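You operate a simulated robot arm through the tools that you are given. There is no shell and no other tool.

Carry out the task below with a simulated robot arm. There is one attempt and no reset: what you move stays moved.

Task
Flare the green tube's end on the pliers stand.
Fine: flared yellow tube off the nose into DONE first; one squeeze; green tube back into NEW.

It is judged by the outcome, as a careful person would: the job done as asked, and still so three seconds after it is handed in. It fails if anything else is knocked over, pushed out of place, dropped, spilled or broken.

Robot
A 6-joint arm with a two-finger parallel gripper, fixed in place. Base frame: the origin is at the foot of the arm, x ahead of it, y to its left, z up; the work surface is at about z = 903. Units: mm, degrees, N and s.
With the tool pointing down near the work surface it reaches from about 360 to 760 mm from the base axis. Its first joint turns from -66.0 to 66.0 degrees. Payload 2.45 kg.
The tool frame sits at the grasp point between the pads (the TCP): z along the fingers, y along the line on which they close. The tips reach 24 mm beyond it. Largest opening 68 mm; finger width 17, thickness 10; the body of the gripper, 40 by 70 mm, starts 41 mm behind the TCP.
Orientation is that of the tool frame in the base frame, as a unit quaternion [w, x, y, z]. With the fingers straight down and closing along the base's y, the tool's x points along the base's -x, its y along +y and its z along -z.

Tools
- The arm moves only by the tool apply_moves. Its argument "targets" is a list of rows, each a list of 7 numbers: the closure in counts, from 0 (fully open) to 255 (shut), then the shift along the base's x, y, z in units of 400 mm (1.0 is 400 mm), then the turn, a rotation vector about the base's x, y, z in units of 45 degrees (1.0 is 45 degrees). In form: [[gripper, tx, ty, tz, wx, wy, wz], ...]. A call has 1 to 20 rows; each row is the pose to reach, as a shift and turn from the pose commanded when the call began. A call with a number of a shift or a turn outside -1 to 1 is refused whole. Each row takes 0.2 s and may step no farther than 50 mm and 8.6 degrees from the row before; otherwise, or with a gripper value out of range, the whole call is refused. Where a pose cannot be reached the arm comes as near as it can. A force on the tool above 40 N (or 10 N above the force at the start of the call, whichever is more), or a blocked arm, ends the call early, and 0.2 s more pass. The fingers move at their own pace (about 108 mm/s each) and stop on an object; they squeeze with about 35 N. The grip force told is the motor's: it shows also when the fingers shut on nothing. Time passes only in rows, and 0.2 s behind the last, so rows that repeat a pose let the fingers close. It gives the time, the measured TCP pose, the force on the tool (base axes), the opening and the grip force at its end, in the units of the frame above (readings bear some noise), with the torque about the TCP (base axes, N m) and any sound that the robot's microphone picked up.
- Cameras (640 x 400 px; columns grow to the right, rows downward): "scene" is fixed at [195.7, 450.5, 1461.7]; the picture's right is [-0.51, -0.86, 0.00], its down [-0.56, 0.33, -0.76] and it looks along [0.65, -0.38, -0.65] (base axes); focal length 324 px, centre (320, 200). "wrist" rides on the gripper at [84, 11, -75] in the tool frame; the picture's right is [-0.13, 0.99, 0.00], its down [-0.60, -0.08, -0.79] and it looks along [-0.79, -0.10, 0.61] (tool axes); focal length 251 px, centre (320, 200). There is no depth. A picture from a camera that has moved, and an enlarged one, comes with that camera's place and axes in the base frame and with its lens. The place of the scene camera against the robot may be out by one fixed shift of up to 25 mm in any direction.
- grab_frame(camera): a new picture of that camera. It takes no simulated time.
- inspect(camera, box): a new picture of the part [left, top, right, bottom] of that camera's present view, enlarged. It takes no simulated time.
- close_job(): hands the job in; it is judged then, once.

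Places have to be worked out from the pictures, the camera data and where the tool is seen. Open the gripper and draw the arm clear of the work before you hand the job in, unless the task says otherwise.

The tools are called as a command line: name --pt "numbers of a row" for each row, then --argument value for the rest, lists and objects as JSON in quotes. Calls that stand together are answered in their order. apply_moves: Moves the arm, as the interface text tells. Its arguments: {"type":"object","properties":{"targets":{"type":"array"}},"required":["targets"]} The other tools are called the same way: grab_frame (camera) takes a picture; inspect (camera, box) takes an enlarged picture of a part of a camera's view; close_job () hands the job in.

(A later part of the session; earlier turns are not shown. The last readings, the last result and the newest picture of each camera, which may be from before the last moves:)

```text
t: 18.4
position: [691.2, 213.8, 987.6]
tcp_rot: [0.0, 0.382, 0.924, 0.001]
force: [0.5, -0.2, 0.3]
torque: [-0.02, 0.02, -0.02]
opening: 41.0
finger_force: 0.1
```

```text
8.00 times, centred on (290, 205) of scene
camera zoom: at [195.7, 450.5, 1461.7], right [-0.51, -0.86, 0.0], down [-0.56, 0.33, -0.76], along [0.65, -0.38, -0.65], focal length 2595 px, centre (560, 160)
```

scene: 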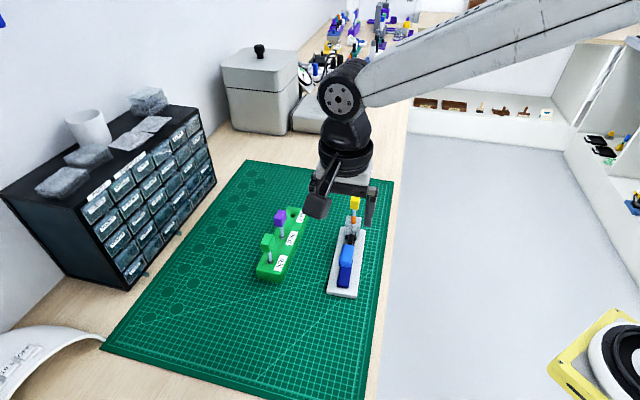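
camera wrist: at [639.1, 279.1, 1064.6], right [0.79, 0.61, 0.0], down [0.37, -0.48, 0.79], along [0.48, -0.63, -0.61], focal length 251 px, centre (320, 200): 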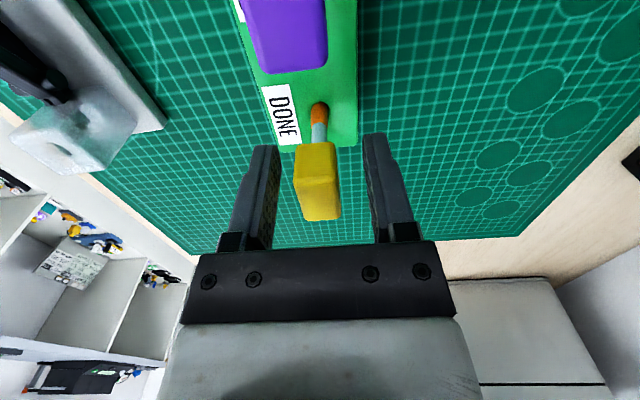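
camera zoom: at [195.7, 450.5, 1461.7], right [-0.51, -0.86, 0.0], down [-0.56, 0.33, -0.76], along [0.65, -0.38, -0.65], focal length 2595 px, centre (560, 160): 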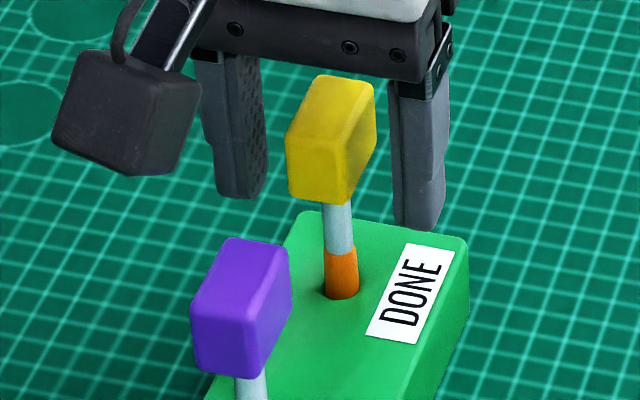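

The yellow tube stands seated in DONE, free of the fingers. I rise straight up 100 mm, then travel along the rack at height to hover over the green block in NEW (≈ (591,312)).

apply_moves --pt "100 0 0 0.04 0 0 0" --pt "100 0 0 0.12 0 0 0" --pt "100 0 0 0.2 0 0 0" --pt "100 0 0 0.255 0 0 0" --pt "100 -0.0625 0.0617 0.255 0 0 0" --pt "100 -0.125 0.1234 0.255 0 0 0" --pt "60 -0.1875 0.185 0.255 0 0 0" --pt "0 -0.25 0.2468 0.255 0 0 0" --pt "0 -0.25 0.2468 0.2 0 0 0" --pt "0 -0.25 0.2468 0.2 0 0 0"

grab_frame --camera "wrist"

inspect --camera "wrist" --box '[260, 40, 380, 160]'

grab_frame --camera "scene"

```text
t: 20.6
position: [591.3, 311.5, 1068.8]
tcp_rot: [0.0, 0.383, 0.924, 0.0]
force: [-0.1, 0.6, -0.2]
torque: [-0.05, 0.02, 0.0]
opening: 68.2
finger_force: 0.1
```

```text
taken
camera wrist: at [538.7, 376.9, 1144.7], right [0.79, 0.61, 0.0], down [0.37, -0.48, 0.79], along [0.48, -0.63, -0.61], focal length 251 px, centre (320, 200)
```

wrist: 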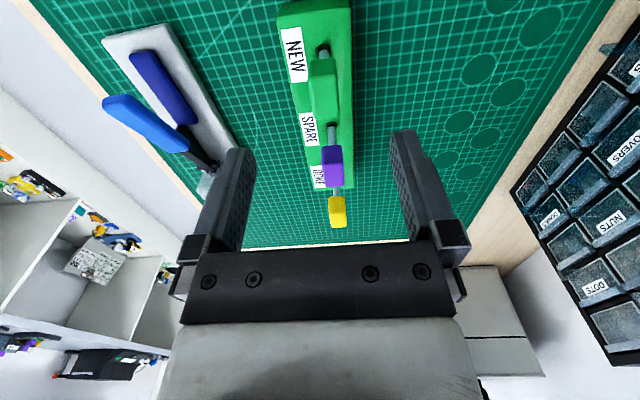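

```text
3.33 times, centred on (320, 100) of wrist
camera zoom: at [538.7, 376.9, 1144.7], right [0.79, 0.61, 0.0], down [0.37, -0.48, 0.79], along [0.48, -0.63, -0.61], focal length 838 px, centre (320, 533)
```

zoom: 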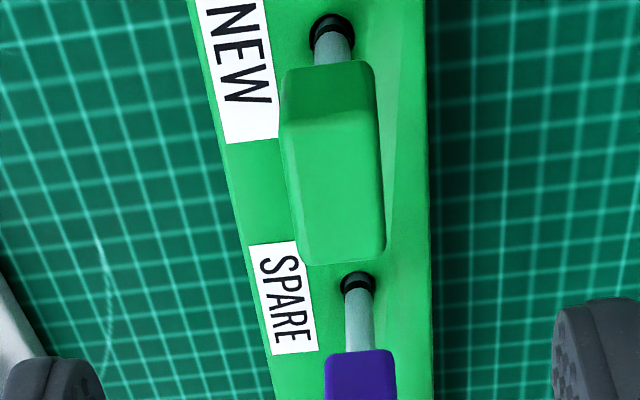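

```text
taken
```

scene: 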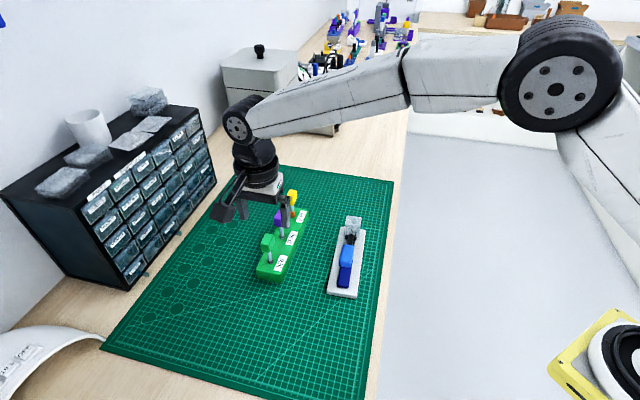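

The green block's top centre and NEW hole back-project to ≈ (593,311), about 3 mm to the right of my tool line. I shift (+2.4,+1.6) mm and lower straight down to the same grip height I used for yellow (z ≈ 987).

apply_moves --pt "0 0.006 0.004 0 0 0 0" --pt "0 0.006 0.004 -0.05 0 0 0" --pt "0 0.006 0.004 -0.1 0 0 0" --pt "0 0.006 0.004 -0.15 0 0 0" --pt "0 0.006 0.004 -0.18 0 0 0" --pt "0 0.006 0.004 -0.204 0 0 0" --pt "0 0.006 0.004 -0.204 0 0 0"

grab_frame --camera "wrist"

inspect --camera "wrist" --box '[240, 80, 400, 230]'

inspect --camera "scene" --box '[230, 190, 320, 280]'

```text
t: 22.2
position: [594.0, 313.2, 986.5]
tcp_rot: [0.0, 0.383, 0.924, 0.0]
force: [0.5, 0.3, -0.6]
torque: [0.01, -0.01, 0.0]
opening: 68.0
finger_force: 0.1
```

```text
taken
camera wrist: at [541.7, 378.9, 1062.8], right [0.79, 0.61, 0.0], down [0.37, -0.48, 0.79], along [0.48, -0.63, -0.61], focal length 251 px, centre (320, 200)
```

wrist: 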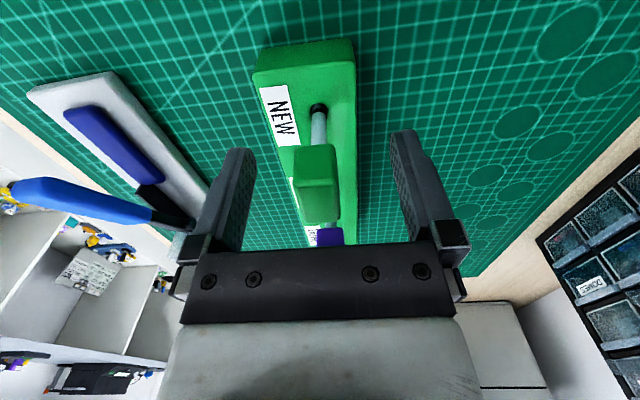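

```text
2.67 times, centred on (320, 155) of wrist
camera zoom: at [541.7, 378.9, 1062.8], right [0.79, 0.61, 0.0], down [0.37, -0.48, 0.79], along [0.48, -0.63, -0.61], focal length 670 px, centre (320, 320)
```

zoom: 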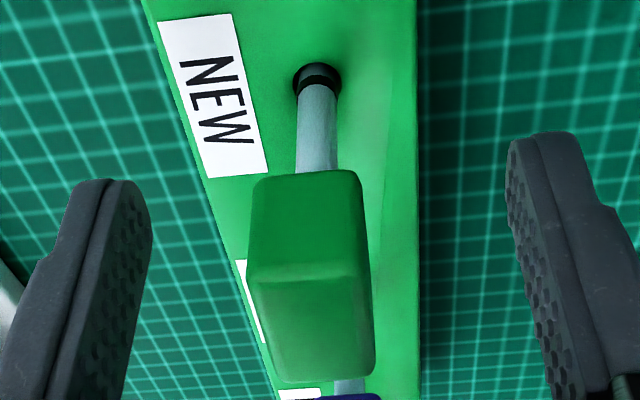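

```text
4.44 times, centred on (275, 235) of scene
camera zoom: at [195.7, 450.5, 1461.7], right [-0.51, -0.86, 0.0], down [-0.56, 0.33, -0.76], along [0.65, -0.38, -0.65], focal length 1442 px, centre (520, 44)
```

zoom: 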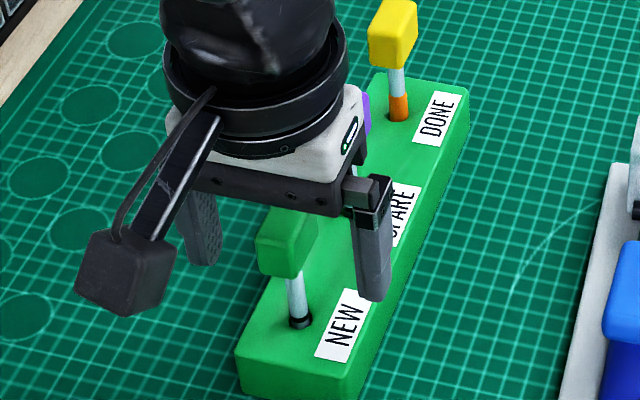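

The green block sits between the pads almost exactly as the yellow one did, about 0.8 mm left of centre. I nudge by (-0.6,-0.5) mm and close the fingers.

apply_moves --pt "0 -0.0015 -0.0013 0 0 0 0" --pt "140 -0.0015 -0.0013 0 0 0 0" --pt "180 -0.0015 -0.0013 0 0 0 0" --pt "220 -0.0015 -0.0013 0 0 0 0" --pt "255 -0.0015 -0.0013 0 0 0 0" --pt "255 -0.0015 -0.0013 0 0 0 0"

inspect --camera "wrist" --box '[240, 80, 400, 230]'

```text
t: 23.6
position: [593.6, 313.0, 986.5]
tcp_rot: [0.0, 0.383, 0.924, 0.0]
force: [-0.4, 0.4, 0.3]
torque: [-0.03, 0.04, 0.0]
opening: 16.8
finger_force: 34.9
```

```text
2.67 times, centred on (320, 155) of wrist
camera zoom: at [541.2, 378.6, 1063.0], right [0.79, 0.61, 0.0], down [0.37, -0.48, 0.79], along [0.48, -0.63, -0.61], focal length 670 px, centre (320, 320)
```

zoom: 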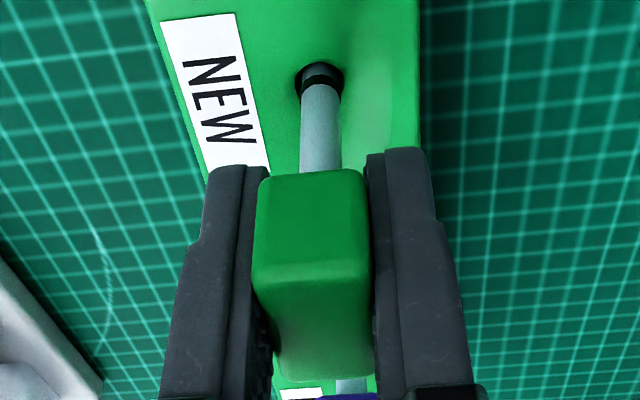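

The green block is gripped (16.8 mm, 35 N) in practically the same place in the pads as the yellow was. I lift it straight up out of NEW.

apply_moves --pt "255 0 0 0.01 0 0 0" --pt "255 0 0 0.03 0 0 0" --pt "255 0 0 0.06 0 0 0" --pt "255 0 0 0.1 0 0 0" --pt "255 0 0 0.16 0 0 0" --pt "255 0 0 0.22 0 0 0" --pt "255 0 0 0.29 0 0 0" --pt "255 0 0 0.29 0 0 0"

grab_frame --camera "wrist"

inspect --camera "wrist" --box '[280, 60, 360, 140]'

inspect --camera "scene" --box '[230, 150, 320, 280]'

```text
t: 25.4
position: [592.7, 312.8, 1103.0]
tcp_rot: [-0.001, 0.383, 0.924, 0.0]
force: [0.3, -0.5, 0.0]
torque: [0.02, -0.01, 0.0]
opening: 17.0
finger_force: 34.6
```

```text
taken
camera wrist: at [541.0, 378.3, 1179.3], right [0.79, 0.61, 0.0], down [0.37, -0.48, 0.79], along [0.48, -0.63, -0.61], focal length 251 px, centre (320, 200)
```

wrist: 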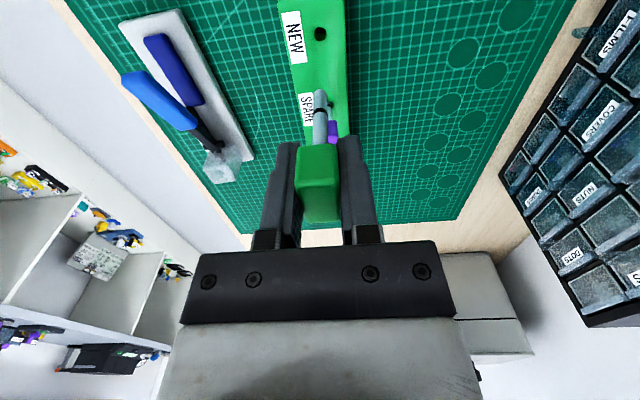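

```text
5.00 times, centred on (320, 100) of wrist
camera zoom: at [541.0, 378.3, 1179.3], right [0.79, 0.61, 0.0], down [0.37, -0.48, 0.79], along [0.48, -0.63, -0.61], focal length 1257 px, centre (320, 700)
```

zoom: 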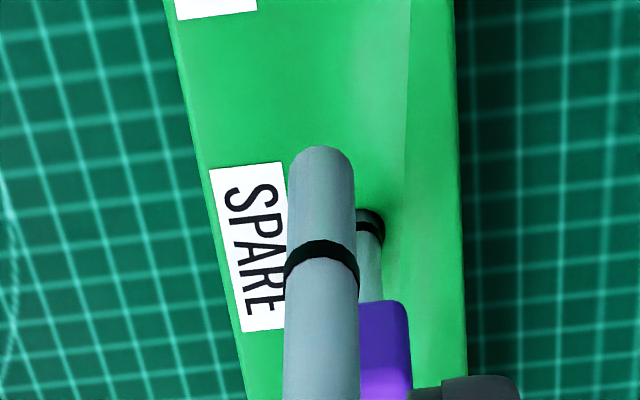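

```text
3.08 times, centred on (275, 215) of scene
camera zoom: at [195.7, 450.5, 1461.7], right [-0.51, -0.86, 0.0], down [-0.56, 0.33, -0.76], along [0.65, -0.38, -0.65], focal length 998 px, centre (458, 154)
```

zoom: 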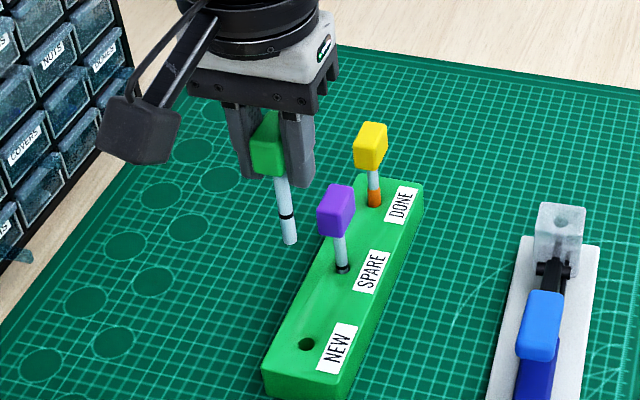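

The green tube is out, with its black band about 22 mm above the tip. I carry it at height to over the bore of the stand's block and stop with the tip about 25 mm above it.

apply_moves --pt "255 -0.005 -0.08 0 0 0 0" --pt "255 -0.01 -0.16 0 0 0 0" --pt "255 -0.015 -0.24 0 0 0 0" --pt "255 -0.02 -0.32 0 0 0 0" --pt "255 -0.025 -0.4 0 0 0 0" --pt "255 -0.0304 -0.485 0 0 0 0" --pt "255 -0.0304 -0.485 -0.06 0 0 0" --pt "255 -0.0304 -0.485 -0.125 0 0 0" --pt "255 -0.0304 -0.485 -0.125 0 0 0"

grab_frame --camera "wrist"

inspect --camera "wrist" --box '[290, 50, 350, 110]'

inspect --camera "scene" --box '[330, 180, 380, 240]'

```text
t: 27.4
position: [580.5, 117.6, 1051.3]
tcp_rot: [0.0, 0.383, 0.924, 0.0]
force: [0.1, -0.5, -0.7]
torque: [-0.01, -0.01, 0.02]
opening: 17.1
finger_force: 35.1
```

```text
taken
camera wrist: at [529.0, 184.4, 1128.4], right [0.79, 0.61, 0.0], down [0.37, -0.48, 0.79], along [0.48, -0.63, -0.61], focal length 251 px, centre (320, 200)
```

wrist: 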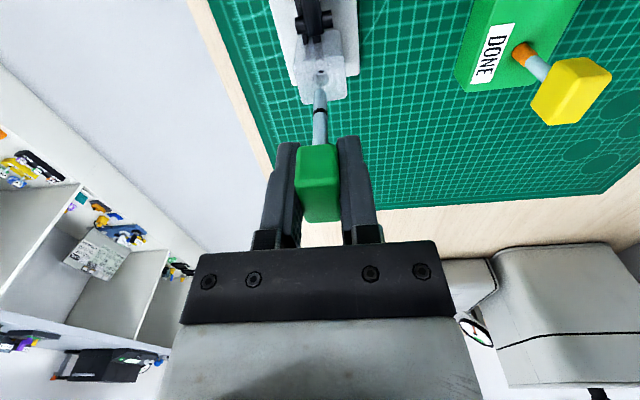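

```text
6.67 times, centred on (320, 80) of wrist
camera zoom: at [529.0, 184.4, 1128.4], right [0.79, 0.61, 0.0], down [0.37, -0.48, 0.79], along [0.48, -0.63, -0.61], focal length 1676 px, centre (320, 1000)
```

zoom: 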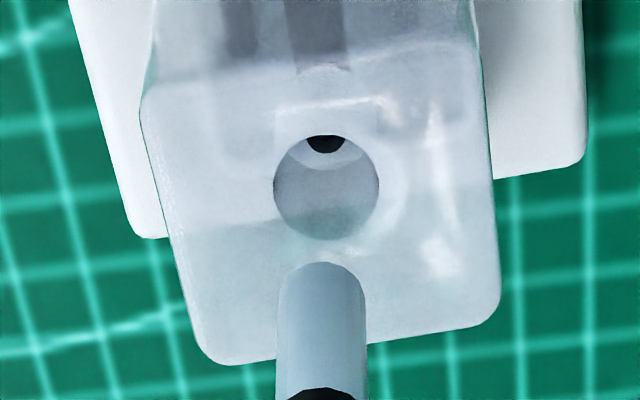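

```text
6.67 times, centred on (355, 210) of scene
camera zoom: at [195.8, 450.5, 1461.7], right [-0.51, -0.86, 0.0], down [-0.56, 0.33, -0.76], along [0.65, -0.38, -0.65], focal length 2162 px, centre (87, 133)
```

zoom: 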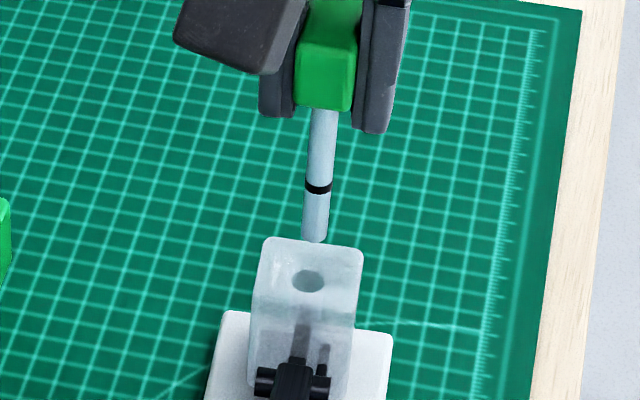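

The bore (≈ 10.7 mm) shows the black nose tip deep inside; the tube (≈ 8.6 mm) is within about a millimetre of centred. I enlarge both views to refine.

inspect --camera "wrist" --box '[305, 62, 337, 90]'

inspect --camera "scene" --box '[343, 200, 367, 224]'

```text
14.29 times, centred on (321, 76) of wrist
camera zoom: at [529.0, 184.4, 1128.4], right [0.79, 0.61, 0.0], down [0.37, -0.48, 0.79], along [0.48, -0.63, -0.61], focal length 3592 px, centre (306, 1971)
```

zoom: 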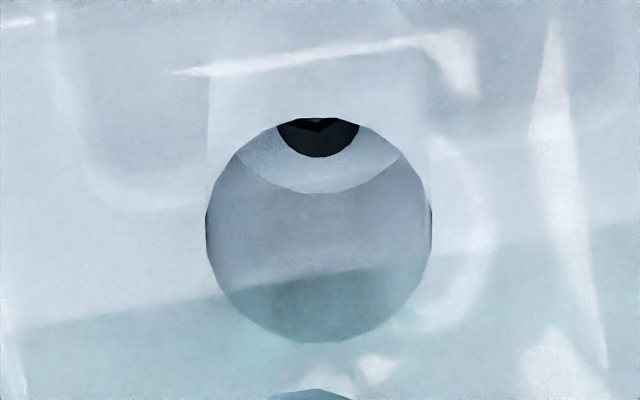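

```text
16.00 times, centred on (355, 212) of scene
camera zoom: at [195.8, 450.5, 1461.7], right [-0.51, -0.86, 0.0], down [-0.56, 0.33, -0.76], along [0.65, -0.38, -0.65], focal length 5190 px, centre (-240, 8)
```

zoom: 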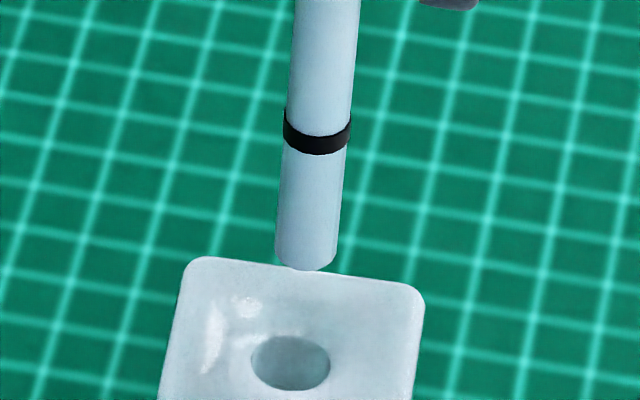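

Combining both views, the tube is ≈ 0.5 mm off laterally and ≈ 0.6 mm too far forward, with the tip ≈ 21 mm above the block. I shift by (-0.1,+0.8) mm and lower 14 mm to check close above the bore.

apply_moves --pt "255 -0.0002 0.0019 0 0 0 0" --pt "255 -0.0002 0.0019 -0.0175 0 0 0" --pt "255 -0.0002 0.0019 -0.035 0 0 0" --pt "255 -0.0002 0.0019 -0.035 0 0 0"

inspect --camera "wrist" --box '[305, 68, 337, 96]'

inspect --camera "scene" --box '[343, 205, 367, 229]'

```text
t: 28.4
position: [580.7, 120.5, 1036.2]
tcp_rot: [0.0, 0.383, 0.924, 0.001]
force: [0.6, -0.5, 0.2]
torque: [-0.01, -0.04, 0.01]
opening: 16.7
finger_force: 34.5
```

```text
14.29 times, centred on (321, 82) of wrist
camera zoom: at [528.7, 185.9, 1114.7], right [0.79, 0.61, 0.0], down [0.37, -0.48, 0.79], along [0.48, -0.63, -0.61], focal length 3592 px, centre (306, 1886)
```

zoom: 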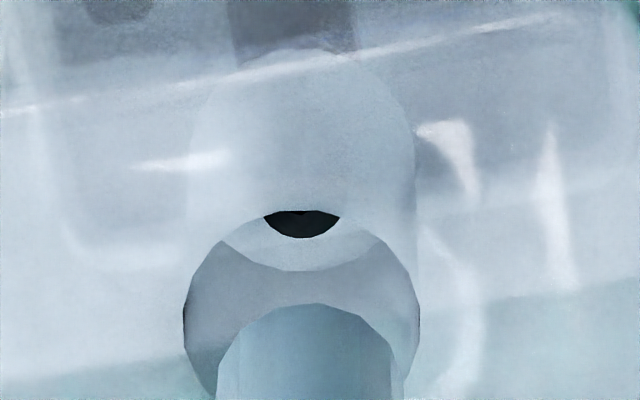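

```text
16.00 times, centred on (355, 217) of scene
camera zoom: at [195.7, 450.5, 1461.7], right [-0.51, -0.86, 0.0], down [-0.56, 0.33, -0.76], along [0.65, -0.38, -0.65], focal length 5190 px, centre (-240, -72)
```

zoom: 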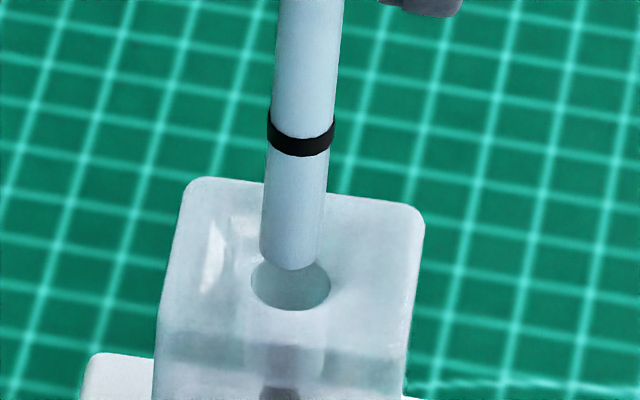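

The tip is ≈ 7 mm above the block and ≈ 0.4 mm off to the (0.7,0.7) side. I correct by (-0.1,-0.5) mm and lower 4.5 mm more.

apply_moves --pt "255 -0.0002 -0.0012 0 0 0 0" --pt "255 -0.0002 -0.0012 -0.006 0 0 0" --pt "255 -0.0002 -0.0012 -0.0112 0 0 0" --pt "255 -0.0002 -0.0012 -0.0112 0 0 0"

inspect --camera "wrist" --box '[305, 68, 337, 96]'

inspect --camera "scene" --box '[343, 205, 367, 229]'

```text
t: 29.4
position: [580.6, 118.8, 1033.4]
tcp_rot: [0.0, 0.383, 0.924, 0.0]
force: [0.4, 0.8, 0.2]
torque: [0.01, -0.01, 0.0]
opening: 16.7
finger_force: 35.0
```

```text
14.29 times, centred on (321, 82) of wrist
camera zoom: at [529.0, 184.7, 1110.5], right [0.79, 0.61, 0.0], down [0.37, -0.48, 0.79], along [0.48, -0.63, -0.61], focal length 3592 px, centre (306, 1886)
```

zoom: 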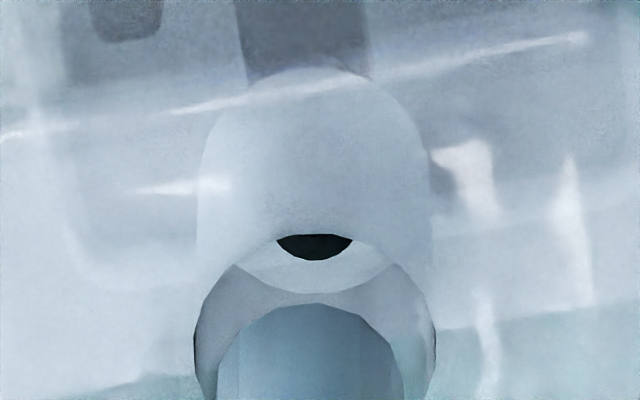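

```text
16.00 times, centred on (355, 217) of scene
camera zoom: at [195.7, 450.5, 1461.7], right [-0.51, -0.86, 0.0], down [-0.56, 0.33, -0.76], along [0.65, -0.38, -0.65], focal length 5190 px, centre (-240, -72)
```

zoom: 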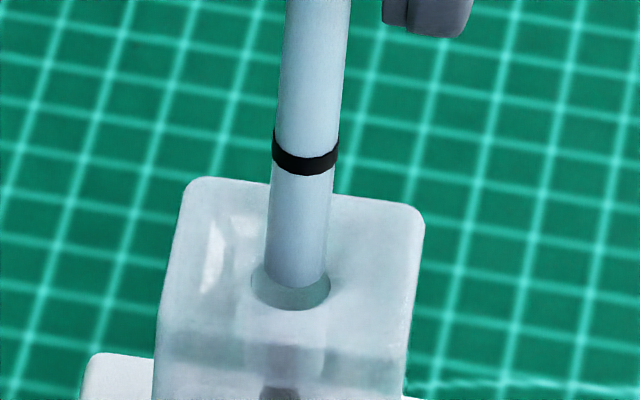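

The tip is ≈ 2.7 mm above the bore, ≈ 0.7 mm off. I correct by (-0.3,+0.7) mm and lower 4 mm in small steps so that the tip just enters.

apply_moves --pt "255 -0.0008 0.0017 0 0 0 0" --pt "255 -0.0008 0.0017 -0.003 0 0 0" --pt "255 -0.0008 0.0017 -0.006 0 0 0" --pt "255 -0.0008 0.0017 -0.01 0 0 0" --pt "255 -0.0008 0.0017 -0.01 0 0 0"

inspect --camera "wrist" --box '[305, 72, 337, 100]'

inspect --camera "scene" --box '[343, 205, 367, 229]'

```text
t: 30.6
position: [580.2, 119.6, 1029.6]
tcp_rot: [0.0, 0.383, 0.924, 0.0]
force: [0.0, 0.2, -1.0]
torque: [0.02, 0.01, -0.02]
opening: 16.6
finger_force: 35.3
```

```text
14.29 times, centred on (321, 86) of wrist
camera zoom: at [528.6, 185.7, 1106.4], right [0.79, 0.61, 0.0], down [0.37, -0.48, 0.79], along [0.48, -0.63, -0.61], focal length 3592 px, centre (306, 1829)
```

zoom: 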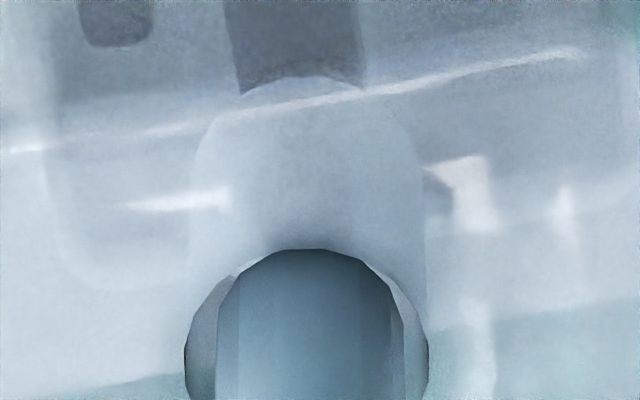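

```text
16.00 times, centred on (355, 217) of scene
camera zoom: at [195.7, 450.5, 1461.7], right [-0.51, -0.86, 0.0], down [-0.56, 0.33, -0.76], along [0.65, -0.38, -0.65], focal length 5190 px, centre (-240, -72)
```

zoom: 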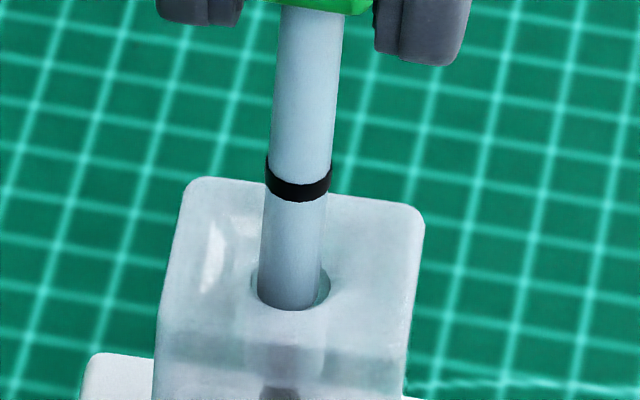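

The tip is inside the bore with no force, off-centre by only ≈ 0.4 mm. I add a (+0.1,-0.4) mm correction and lower in 1 mm steps toward the height the yellow tube had on the nose (TCP z ≈ 1017).

apply_moves --pt "255 0.0003 -0.001 -0.002 0 0 0" --pt "255 0.0003 -0.001 -0.0045 0 0 0" --pt "255 0.0003 -0.001 -0.007 0 0 0" --pt "255 0.0003 -0.001 -0.0095 0 0 0" --pt "255 0.0003 -0.001 -0.012 0 0 0" --pt "255 0.0003 -0.001 -0.0145 0 0 0" --pt "255 0.0003 -0.001 -0.017 0 0 0"

inspect --camera "wrist" --box '[295, 70, 345, 120]'

inspect --camera "scene" --box '[340, 195, 370, 235]'

```text
t: 32.2
position: [579.3, 119.4, 1022.8]
tcp_rot: [0.0, 0.383, 0.924, 0.0]
force: [1.0, -0.2, -0.3]
torque: [-0.01, 0.02, 0.01]
opening: 16.7
finger_force: 35.0
```

```text
8.00 times, centred on (320, 95) of wrist
camera zoom: at [528.4, 185.4, 1099.8], right [0.79, 0.61, 0.0], down [0.37, -0.48, 0.79], along [0.48, -0.63, -0.61], focal length 2012 px, centre (320, 1040)
```

zoom: 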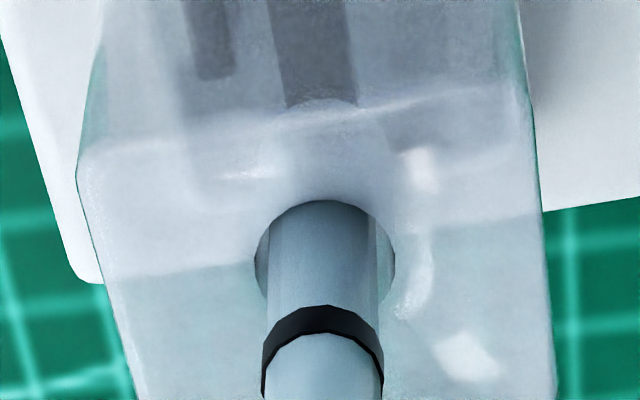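

```text
10.00 times, centred on (355, 215) of scene
camera zoom: at [195.7, 450.5, 1461.7], right [-0.51, -0.86, 0.0], down [-0.56, 0.33, -0.76], along [0.65, -0.38, -0.65], focal length 3244 px, centre (-30, 50)
```

zoom: 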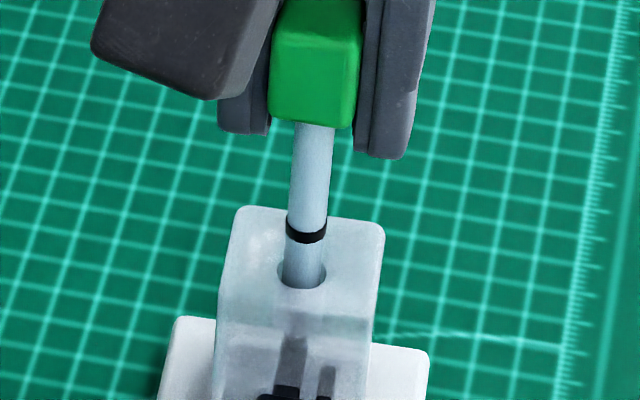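

No force yet and the tube is well centred in the bore. I continue down in 1 mm steps until it seats.

apply_moves --pt "255 0 0 -0.0025 0 0 0" --pt "255 0 0 -0.005 0 0 0" --pt "255 0 0 -0.0075 0 0 0" --pt "255 0 0 -0.01 0 0 0" --pt "255 0 0 -0.0125 0 0 0"

```text
t: 33.4
position: [580.3, 117.5, 1016.9]
tcp_rot: [0.0, 0.382, 0.924, 0.0]
force: [0.2, 0.8, -1.1]
torque: [0.01, 0.01, 0.01]
opening: 16.4
finger_force: 35.3
```

At the yellow's former height there is still no contact. I go on in 1 mm steps, watching the force.

apply_moves --pt "255 0 0 -0.0025 0 0 0" --pt "255 0 0 -0.005 0 0 0" --pt "255 0 0 -0.0075 0 0 0"

inspect --camera "wrist" --box '[295, 70, 345, 120]'

inspect --camera "scene" --box '[340, 195, 370, 235]'

```text
t: 34.2
position: [580.4, 119.6, 1016.7]
tcp_rot: [0.001, 0.382, 0.924, 0.0]
force: [-2.8, -1.5, 12.5]
torque: [-0.16, 0.24, 0.01]
opening: 16.9
finger_force: 35.1
```

```text
8.00 times, centred on (320, 95) of wrist
camera zoom: at [528.3, 185.1, 1092.7], right [0.79, 0.61, 0.0], down [0.37, -0.48, 0.79], along [0.49, -0.63, -0.61], focal length 2012 px, centre (320, 1040)
```

zoom: 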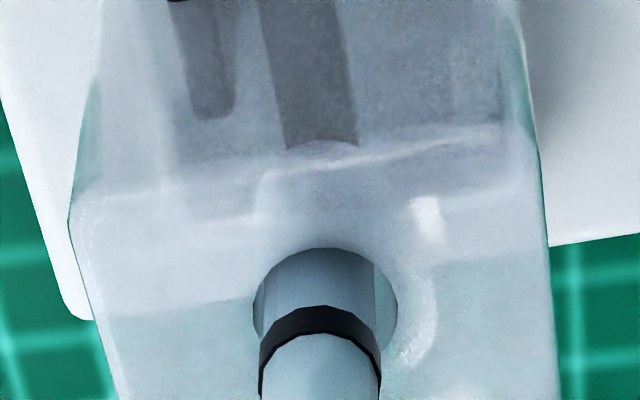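

```text
10.00 times, centred on (355, 215) of scene
camera zoom: at [195.4, 450.4, 1461.8], right [-0.51, -0.86, 0.0], down [-0.56, 0.33, -0.76], along [0.65, -0.38, -0.65], focal length 3244 px, centre (-30, 50)
```

zoom: 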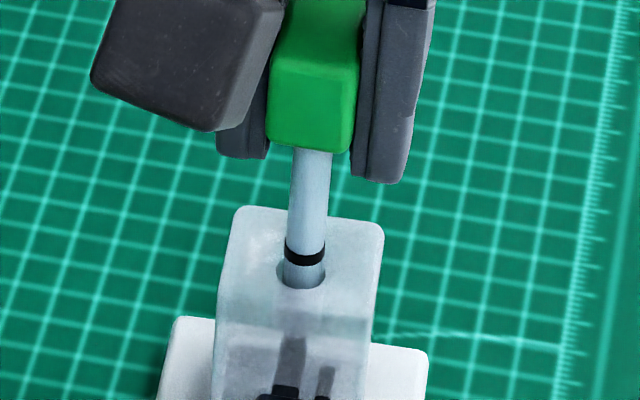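

Contact at z ≈ 1016 with 12.5 N, the same seat height that the yellow tube had, so the green tube is fully on the nose. I relieve the pressure by about 2.5 mm of command and check.

apply_moves --pt "255 0 0 0.003 0 0 0" --pt "255 0 0 0.005 0 0 0" --pt "255 0 0 0.005 0 0 0"

inspect --camera "wrist" --box '[295, 70, 345, 120]'

```text
t: 35.0
position: [578.9, 119.9, 1015.3]
tcp_rot: [0.0, 0.383, 0.924, -0.001]
force: [0.2, -0.2, 0.4]
torque: [0.0, -0.04, 0.02]
opening: 16.7
finger_force: 35.5
```

```text
8.00 times, centred on (320, 95) of wrist
camera zoom: at [528.3, 185.4, 1093.0], right [0.79, 0.61, 0.0], down [0.37, -0.48, 0.79], along [0.48, -0.63, -0.61], focal length 2012 px, centre (320, 1040)
```

zoom: 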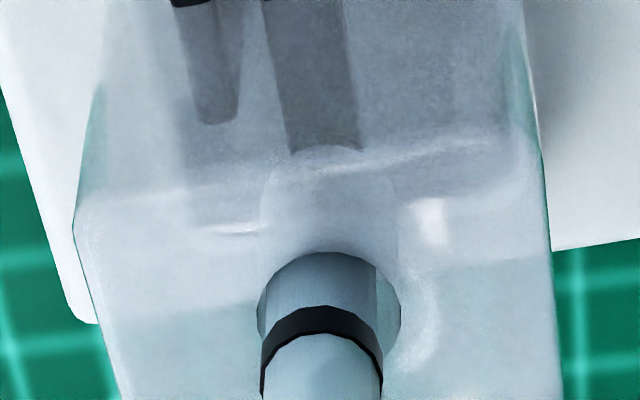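

No load remains and the tube sits in the bore. I open the fingers gently and watch whether it stays upright.

apply_moves --pt "185 0.0006 0.0005 0 0 0 0" --pt "165 0.0006 0.0005 0 0 0 0" --pt "140 0.0006 0.0005 0 0 0 0" --pt "90 0.0006 0.0005 0 0 0 0" --pt "60 0.0006 0.0005 0 0 0 0" --pt "60 0.0006 0.0005 0 0 0 0"

grab_frame --camera "wrist"

inspect --camera "scene" --box '[330, 180, 380, 240]'

```text
t: 36.4
position: [580.0, 120.3, 1016.3]
tcp_rot: [0.0, 0.382, 0.924, 0.0]
force: [0.5, 0.0, 0.4]
torque: [-0.02, -0.01, 0.0]
opening: 52.0
finger_force: 0.1
```

```text
taken
camera wrist: at [528.7, 185.5, 1093.4], right [0.79, 0.61, 0.0], down [0.37, -0.48, 0.79], along [0.48, -0.63, -0.61], focal length 251 px, centre (320, 200)
```

wrist: 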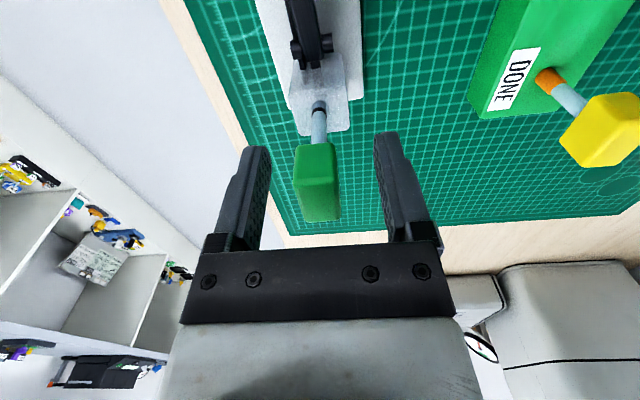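

```text
6.67 times, centred on (355, 210) of scene
camera zoom: at [195.7, 450.5, 1461.7], right [-0.51, -0.86, 0.0], down [-0.56, 0.33, -0.76], along [0.65, -0.38, -0.65], focal length 2162 px, centre (87, 133)
```

zoom: 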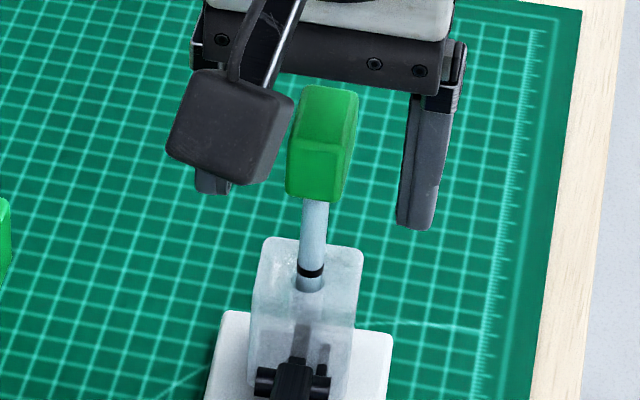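

The green tube stands upright on the nose at the yellow's former height. I raise the open gripper straight up clear of it, then move back and turn the tool +45° to get a side-on view of the handles.

apply_moves --pt "60 0 0 0.03 0 0 0" --pt "60 0 0 0.1 0 0 0" --pt "60 0 0 0.18 0 0 0" --pt "60 0 0 0.25 0 0 0" --pt "60 -0.06 0.017 0.26 0 0 0.167" --pt "60 -0.12 0.033 0.27 0 0 0.333" --pt "60 -0.18 0.05 0.28 0 0 0.5" --pt "60 -0.25 0.067 0.28 0 0 0.667" --pt "60 -0.31 0.083 0.28 0 0 0.833" --pt "60 -0.375 0.1 0.28 0 0 1.0" --pt "60 -0.375 0.1 0.28 0 0 1.0"

grab_frame --camera "wrist"

inspect --camera "wrist" --box '[270, 0, 430, 140]'

inspect --camera "scene" --box '[310, 180, 390, 305]'

```text
t: 38.8
position: [429.3, 160.4, 1127.8]
tcp_rot: [-0.001, -0.002, 1.0, 0.0]
force: [0.0, -0.3, 0.0]
torque: [0.0, -0.01, -0.02]
opening: 51.8
finger_force: 0.0
```

```text
taken
camera wrist: at [346.0, 169.7, 1205.0], right [0.13, 0.99, 0.0], down [0.6, -0.08, 0.79], along [0.79, -0.1, -0.61], focal length 251 px, centre (320, 200)
```

wrist: 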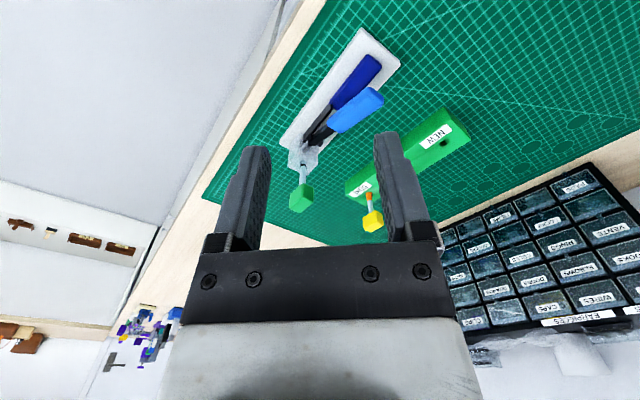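

```text
2.86 times, centred on (350, 70) of wrist
camera zoom: at [346.0, 169.7, 1205.0], right [0.13, 0.99, 0.0], down [0.6, -0.08, 0.79], along [0.79, -0.1, -0.61], focal length 718 px, centre (234, 571)
```

zoom: 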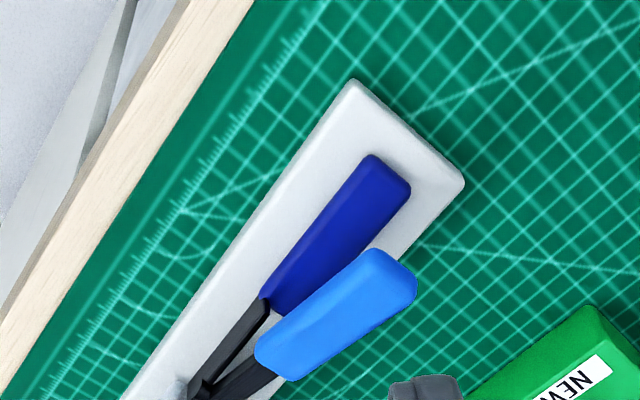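

```text
3.20 times, centred on (350, 242) of scene
camera zoom: at [195.7, 450.5, 1461.7], right [-0.51, -0.86, 0.0], down [-0.56, 0.33, -0.76], along [0.65, -0.38, -0.65], focal length 1038 px, centre (224, 64)
```

zoom: 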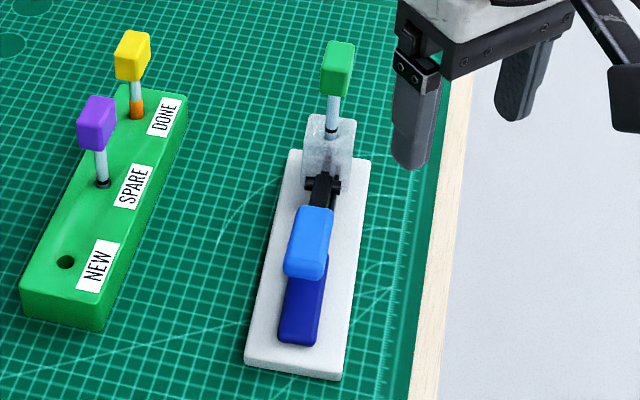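

Triangulating: upper (light-blue) handle runs from about (531,163,959) up to its end at (483,208,979), the lower handle's end top is at ≈ 921, so it is a press-down lever. I turn back to -45°, shut the fingers, and hover over the handle about 16 mm from its end at ≈ (495,197).

apply_moves --pt "120 0.027 0.016 0 0 0 -0.167" --pt "180 0.054 0.032 0 0 0 -0.333" --pt "255 0.081 0.048 -0.03 0 0 -0.5" --pt "255 0.108 0.064 -0.07 0 0 -0.667" --pt "255 0.135 0.08 -0.12 0 0 -0.833" --pt "255 0.1618 0.096 -0.1625 0 0 -1.0" --pt "255 0.1618 0.096 -0.1625 0 0 -1.0"

grab_frame --camera "wrist"

inspect --camera "wrist" --box '[250, 40, 390, 180]'

inspect --camera "scene" --box '[310, 170, 400, 305]'

```text
t: 40.4
position: [495.7, 199.1, 1064.1]
tcp_rot: [0.001, 0.383, 0.924, 0.0]
force: [-0.2, -0.2, -0.5]
torque: [0.0, -0.04, 0.04]
opening: 0.0
finger_force: 23.8
```

```text
taken
camera wrist: at [443.9, 264.5, 1141.1], right [0.79, 0.61, 0.0], down [0.37, -0.48, 0.79], along [0.48, -0.63, -0.61], focal length 251 px, centre (320, 200)
```

wrist: 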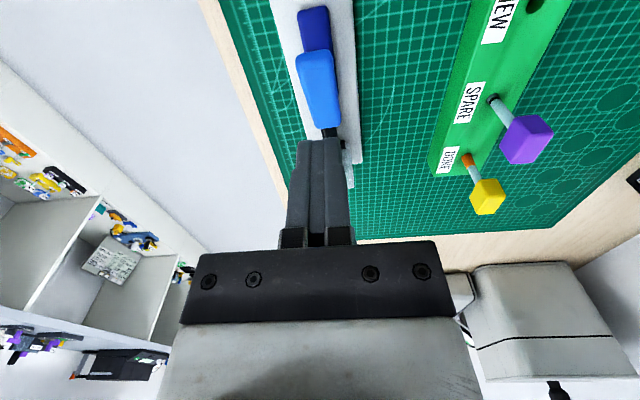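

```text
2.86 times, centred on (320, 110) of wrist
camera zoom: at [443.9, 264.5, 1141.1], right [0.79, 0.61, 0.0], down [0.37, -0.48, 0.79], along [0.48, -0.63, -0.61], focal length 718 px, centre (320, 457)
```

zoom: 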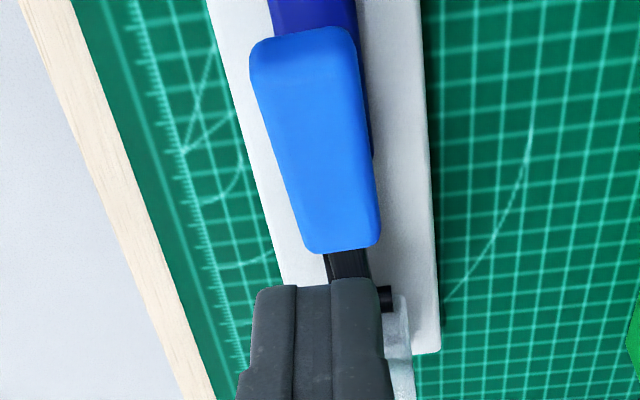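

```text
2.96 times, centred on (355, 238) of scene
camera zoom: at [195.8, 450.5, 1461.7], right [-0.51, -0.86, 0.0], down [-0.56, 0.33, -0.76], along [0.65, -0.38, -0.65], focal length 961 px, centre (216, 89)
```

zoom: 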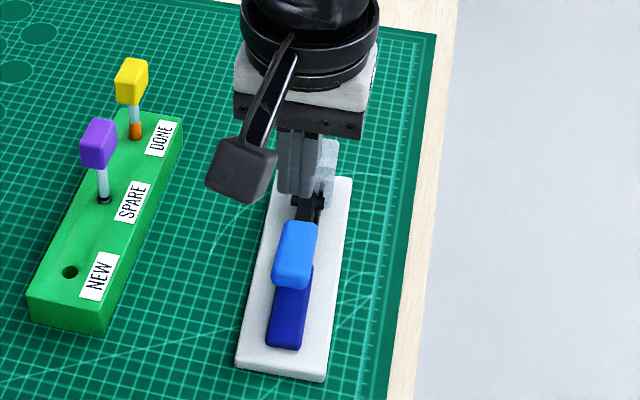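

The tool axis is over the handle, about 1.5 mm right of its centre line. I shift slightly left and lower to just above the handle's surface (TCP z ≈ 1007, tips ≈ 983).

apply_moves --pt "255 -0.0025 -0.002 -0.04 0 0 0" --pt "255 -0.0025 -0.002 -0.08 0 0 0" --pt "255 -0.0025 -0.002 -0.115 0 0 0" --pt "255 -0.0025 -0.002 -0.1425 0 0 0" --pt "255 -0.0025 -0.002 -0.1425 0 0 0"

inspect --camera "wrist" --box '[250, 60, 390, 200]'

inspect --camera "scene" --box '[310, 190, 400, 305]'

```text
t: 41.6
position: [493.5, 197.2, 1007.4]
tcp_rot: [0.0, 0.383, 0.924, 0.0]
force: [0.4, 0.0, -0.1]
torque: [0.03, 0.0, 0.0]
opening: 0.0
finger_force: 23.4
```

```text
2.86 times, centred on (320, 130) of wrist
camera zoom: at [442.6, 262.8, 1083.6], right [0.79, 0.61, 0.0], down [0.37, -0.48, 0.79], along [0.48, -0.63, -0.61], focal length 718 px, centre (320, 400)
```

zoom: 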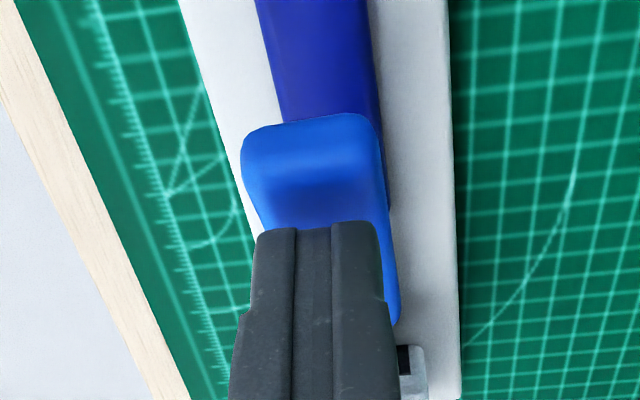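

```text
3.48 times, centred on (355, 248) of scene
camera zoom: at [195.7, 450.5, 1461.7], right [-0.51, -0.86, 0.0], down [-0.56, 0.33, -0.76], along [0.65, -0.38, -0.65], focal length 1128 px, centre (198, 35)
```

zoom: 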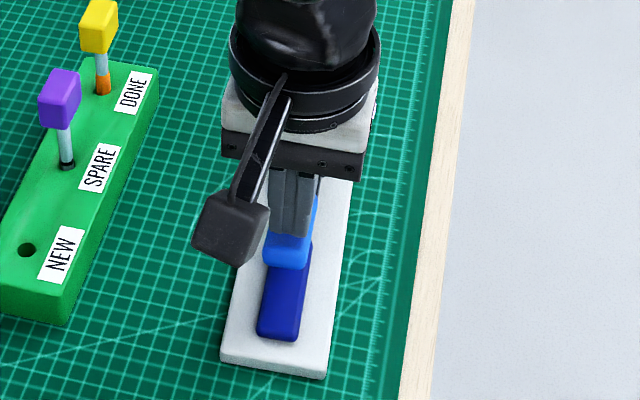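

The shut fingertips are just above the handle, centred across it. Now I begin the single squeeze: a slow straight press down, 2 mm per row, watching force and sound.

apply_moves --pt "255 0 0 -0.005 0 0 0" --pt "255 0 0 -0.01 0 0 0" --pt "255 0 0 -0.015 0 0 0" --pt "255 0 0 -0.02 0 0 0" --pt "255 0 0 -0.025 0 0 0" --pt "255 0 0 -0.03 0 0 0" --pt "255 0 0 -0.035 0 0 0"

inspect --camera "wrist" --box '[250, 60, 390, 200]'

```text
t: 43.2
position: [493.6, 197.0, 993.6]
tcp_rot: [0.0, 0.383, 0.924, 0.0]
force: [-0.8, 0.8, 2.6]
torque: [0.05, 0.06, 0.0]
opening: 0.0
finger_force: 23.8
```

```text
2.86 times, centred on (320, 130) of wrist
camera zoom: at [442.4, 263.5, 1069.8], right [0.79, 0.61, 0.0], down [0.37, -0.48, 0.79], along [0.48, -0.63, -0.61], focal length 718 px, centre (320, 400)
```

zoom: 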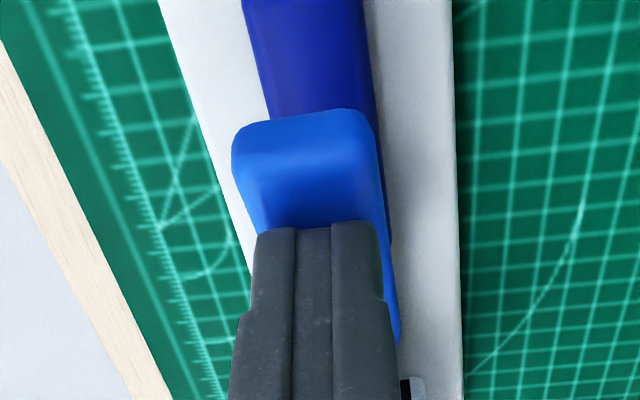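

Light contact, 2.6 N at TCP z ≈ 993.6: the handle has started to move. I continue the same press downward.

apply_moves --pt "255 0 0 -0.005 0 0 0" --pt "255 0 0 -0.01 0 0 0" --pt "255 0 0 -0.015 0 0 0" --pt "255 0 0 -0.02 0 0 0" --pt "255 0 0 -0.025 0 0 0" --pt "255 0 0 -0.03 0 0 0"

inspect --camera "wrist" --box '[250, 60, 390, 200]'

inspect --camera "scene" --box '[310, 190, 400, 305]'

```text
t: 44.6
position: [494.8, 198.0, 981.6]
tcp_rot: [0.0, 0.382, 0.924, 0.0]
force: [-1.7, 2.3, 5.2]
torque: [0.09, 0.07, -0.01]
opening: 0.2
finger_force: 23.6
```

```text
2.86 times, centred on (320, 130) of wrist
camera zoom: at [442.0, 263.5, 1057.9], right [0.79, 0.61, 0.0], down [0.37, -0.48, 0.79], along [0.48, -0.63, -0.61], focal length 718 px, centre (320, 400)
```

zoom: 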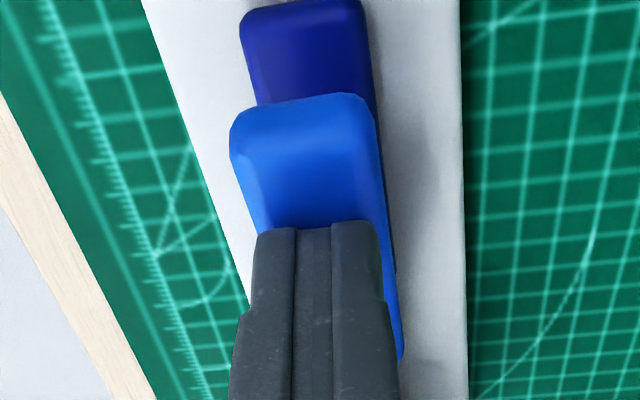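

```text
3.48 times, centred on (355, 248) of scene
camera zoom: at [195.6, 450.5, 1461.8], right [-0.51, -0.86, 0.0], down [-0.56, 0.33, -0.76], along [0.65, -0.38, -0.65], focal length 1128 px, centre (198, 35)
```

zoom: 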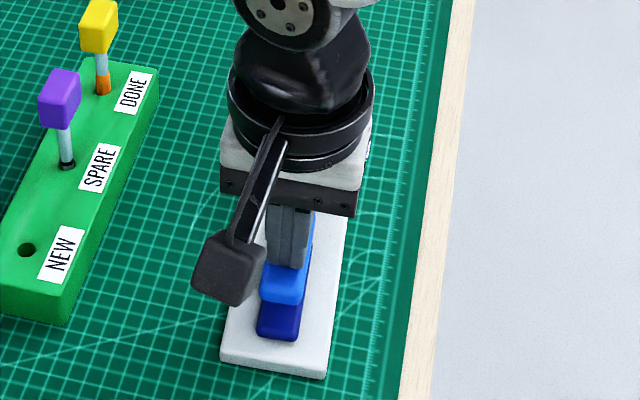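

The handle goes down against a light spring (5 N), and the stand stays put. I keep pressing.

apply_moves --pt "255 0 0 -0.005 0 0 0" --pt "255 0 0 -0.01 0 0 0" --pt "255 0 0 -0.015 0 0 0" --pt "255 0 0 -0.02 0 0 0" --pt "255 0 0 -0.025 0 0 0" --pt "255 0 0 -0.03 0 0 0"

inspect --camera "wrist" --box '[250, 60, 390, 200]'

inspect --camera "scene" --box '[310, 190, 400, 305]'

```text
t: 45.5
position: [494.2, 198.3, 979.3]
tcp_rot: [0.0, 0.381, 0.924, 0.001]
force: [-8.7, -5.1, 20.3]
torque: [0.0, 0.44, 0.07]
opening: 0.0
finger_force: 23.5
stopped in row 4: the force on the tool passed its limit at 44 N (the readings are from after the stop); the commanded pose is now the measured one
```

```text
2.86 times, centred on (320, 130) of wrist
camera zoom: at [442.0, 263.5, 1055.0], right [0.79, 0.61, 0.0], down [0.37, -0.48, 0.79], along [0.48, -0.63, -0.61], focal length 718 px, centre (320, 400)
```

zoom: 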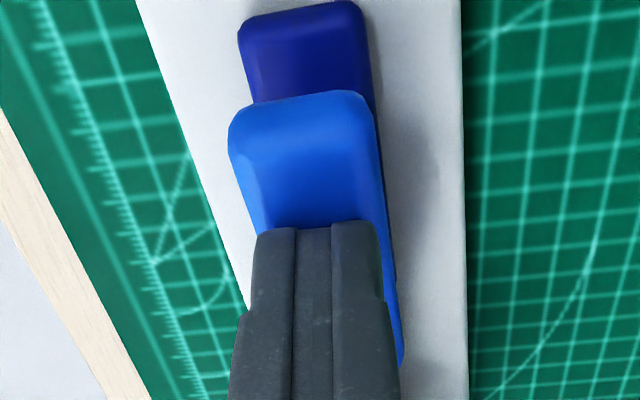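

```text
3.48 times, centred on (355, 248) of scene
camera zoom: at [195.2, 450.2, 1461.9], right [-0.51, -0.86, 0.0], down [-0.56, 0.33, -0.76], along [0.65, -0.38, -0.65], focal length 1128 px, centre (198, 35)
```

zoom: 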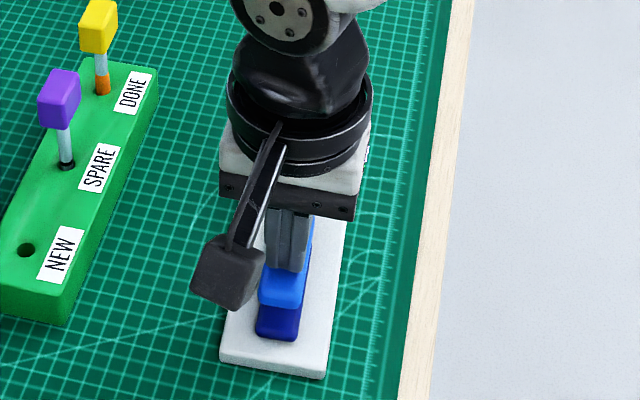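

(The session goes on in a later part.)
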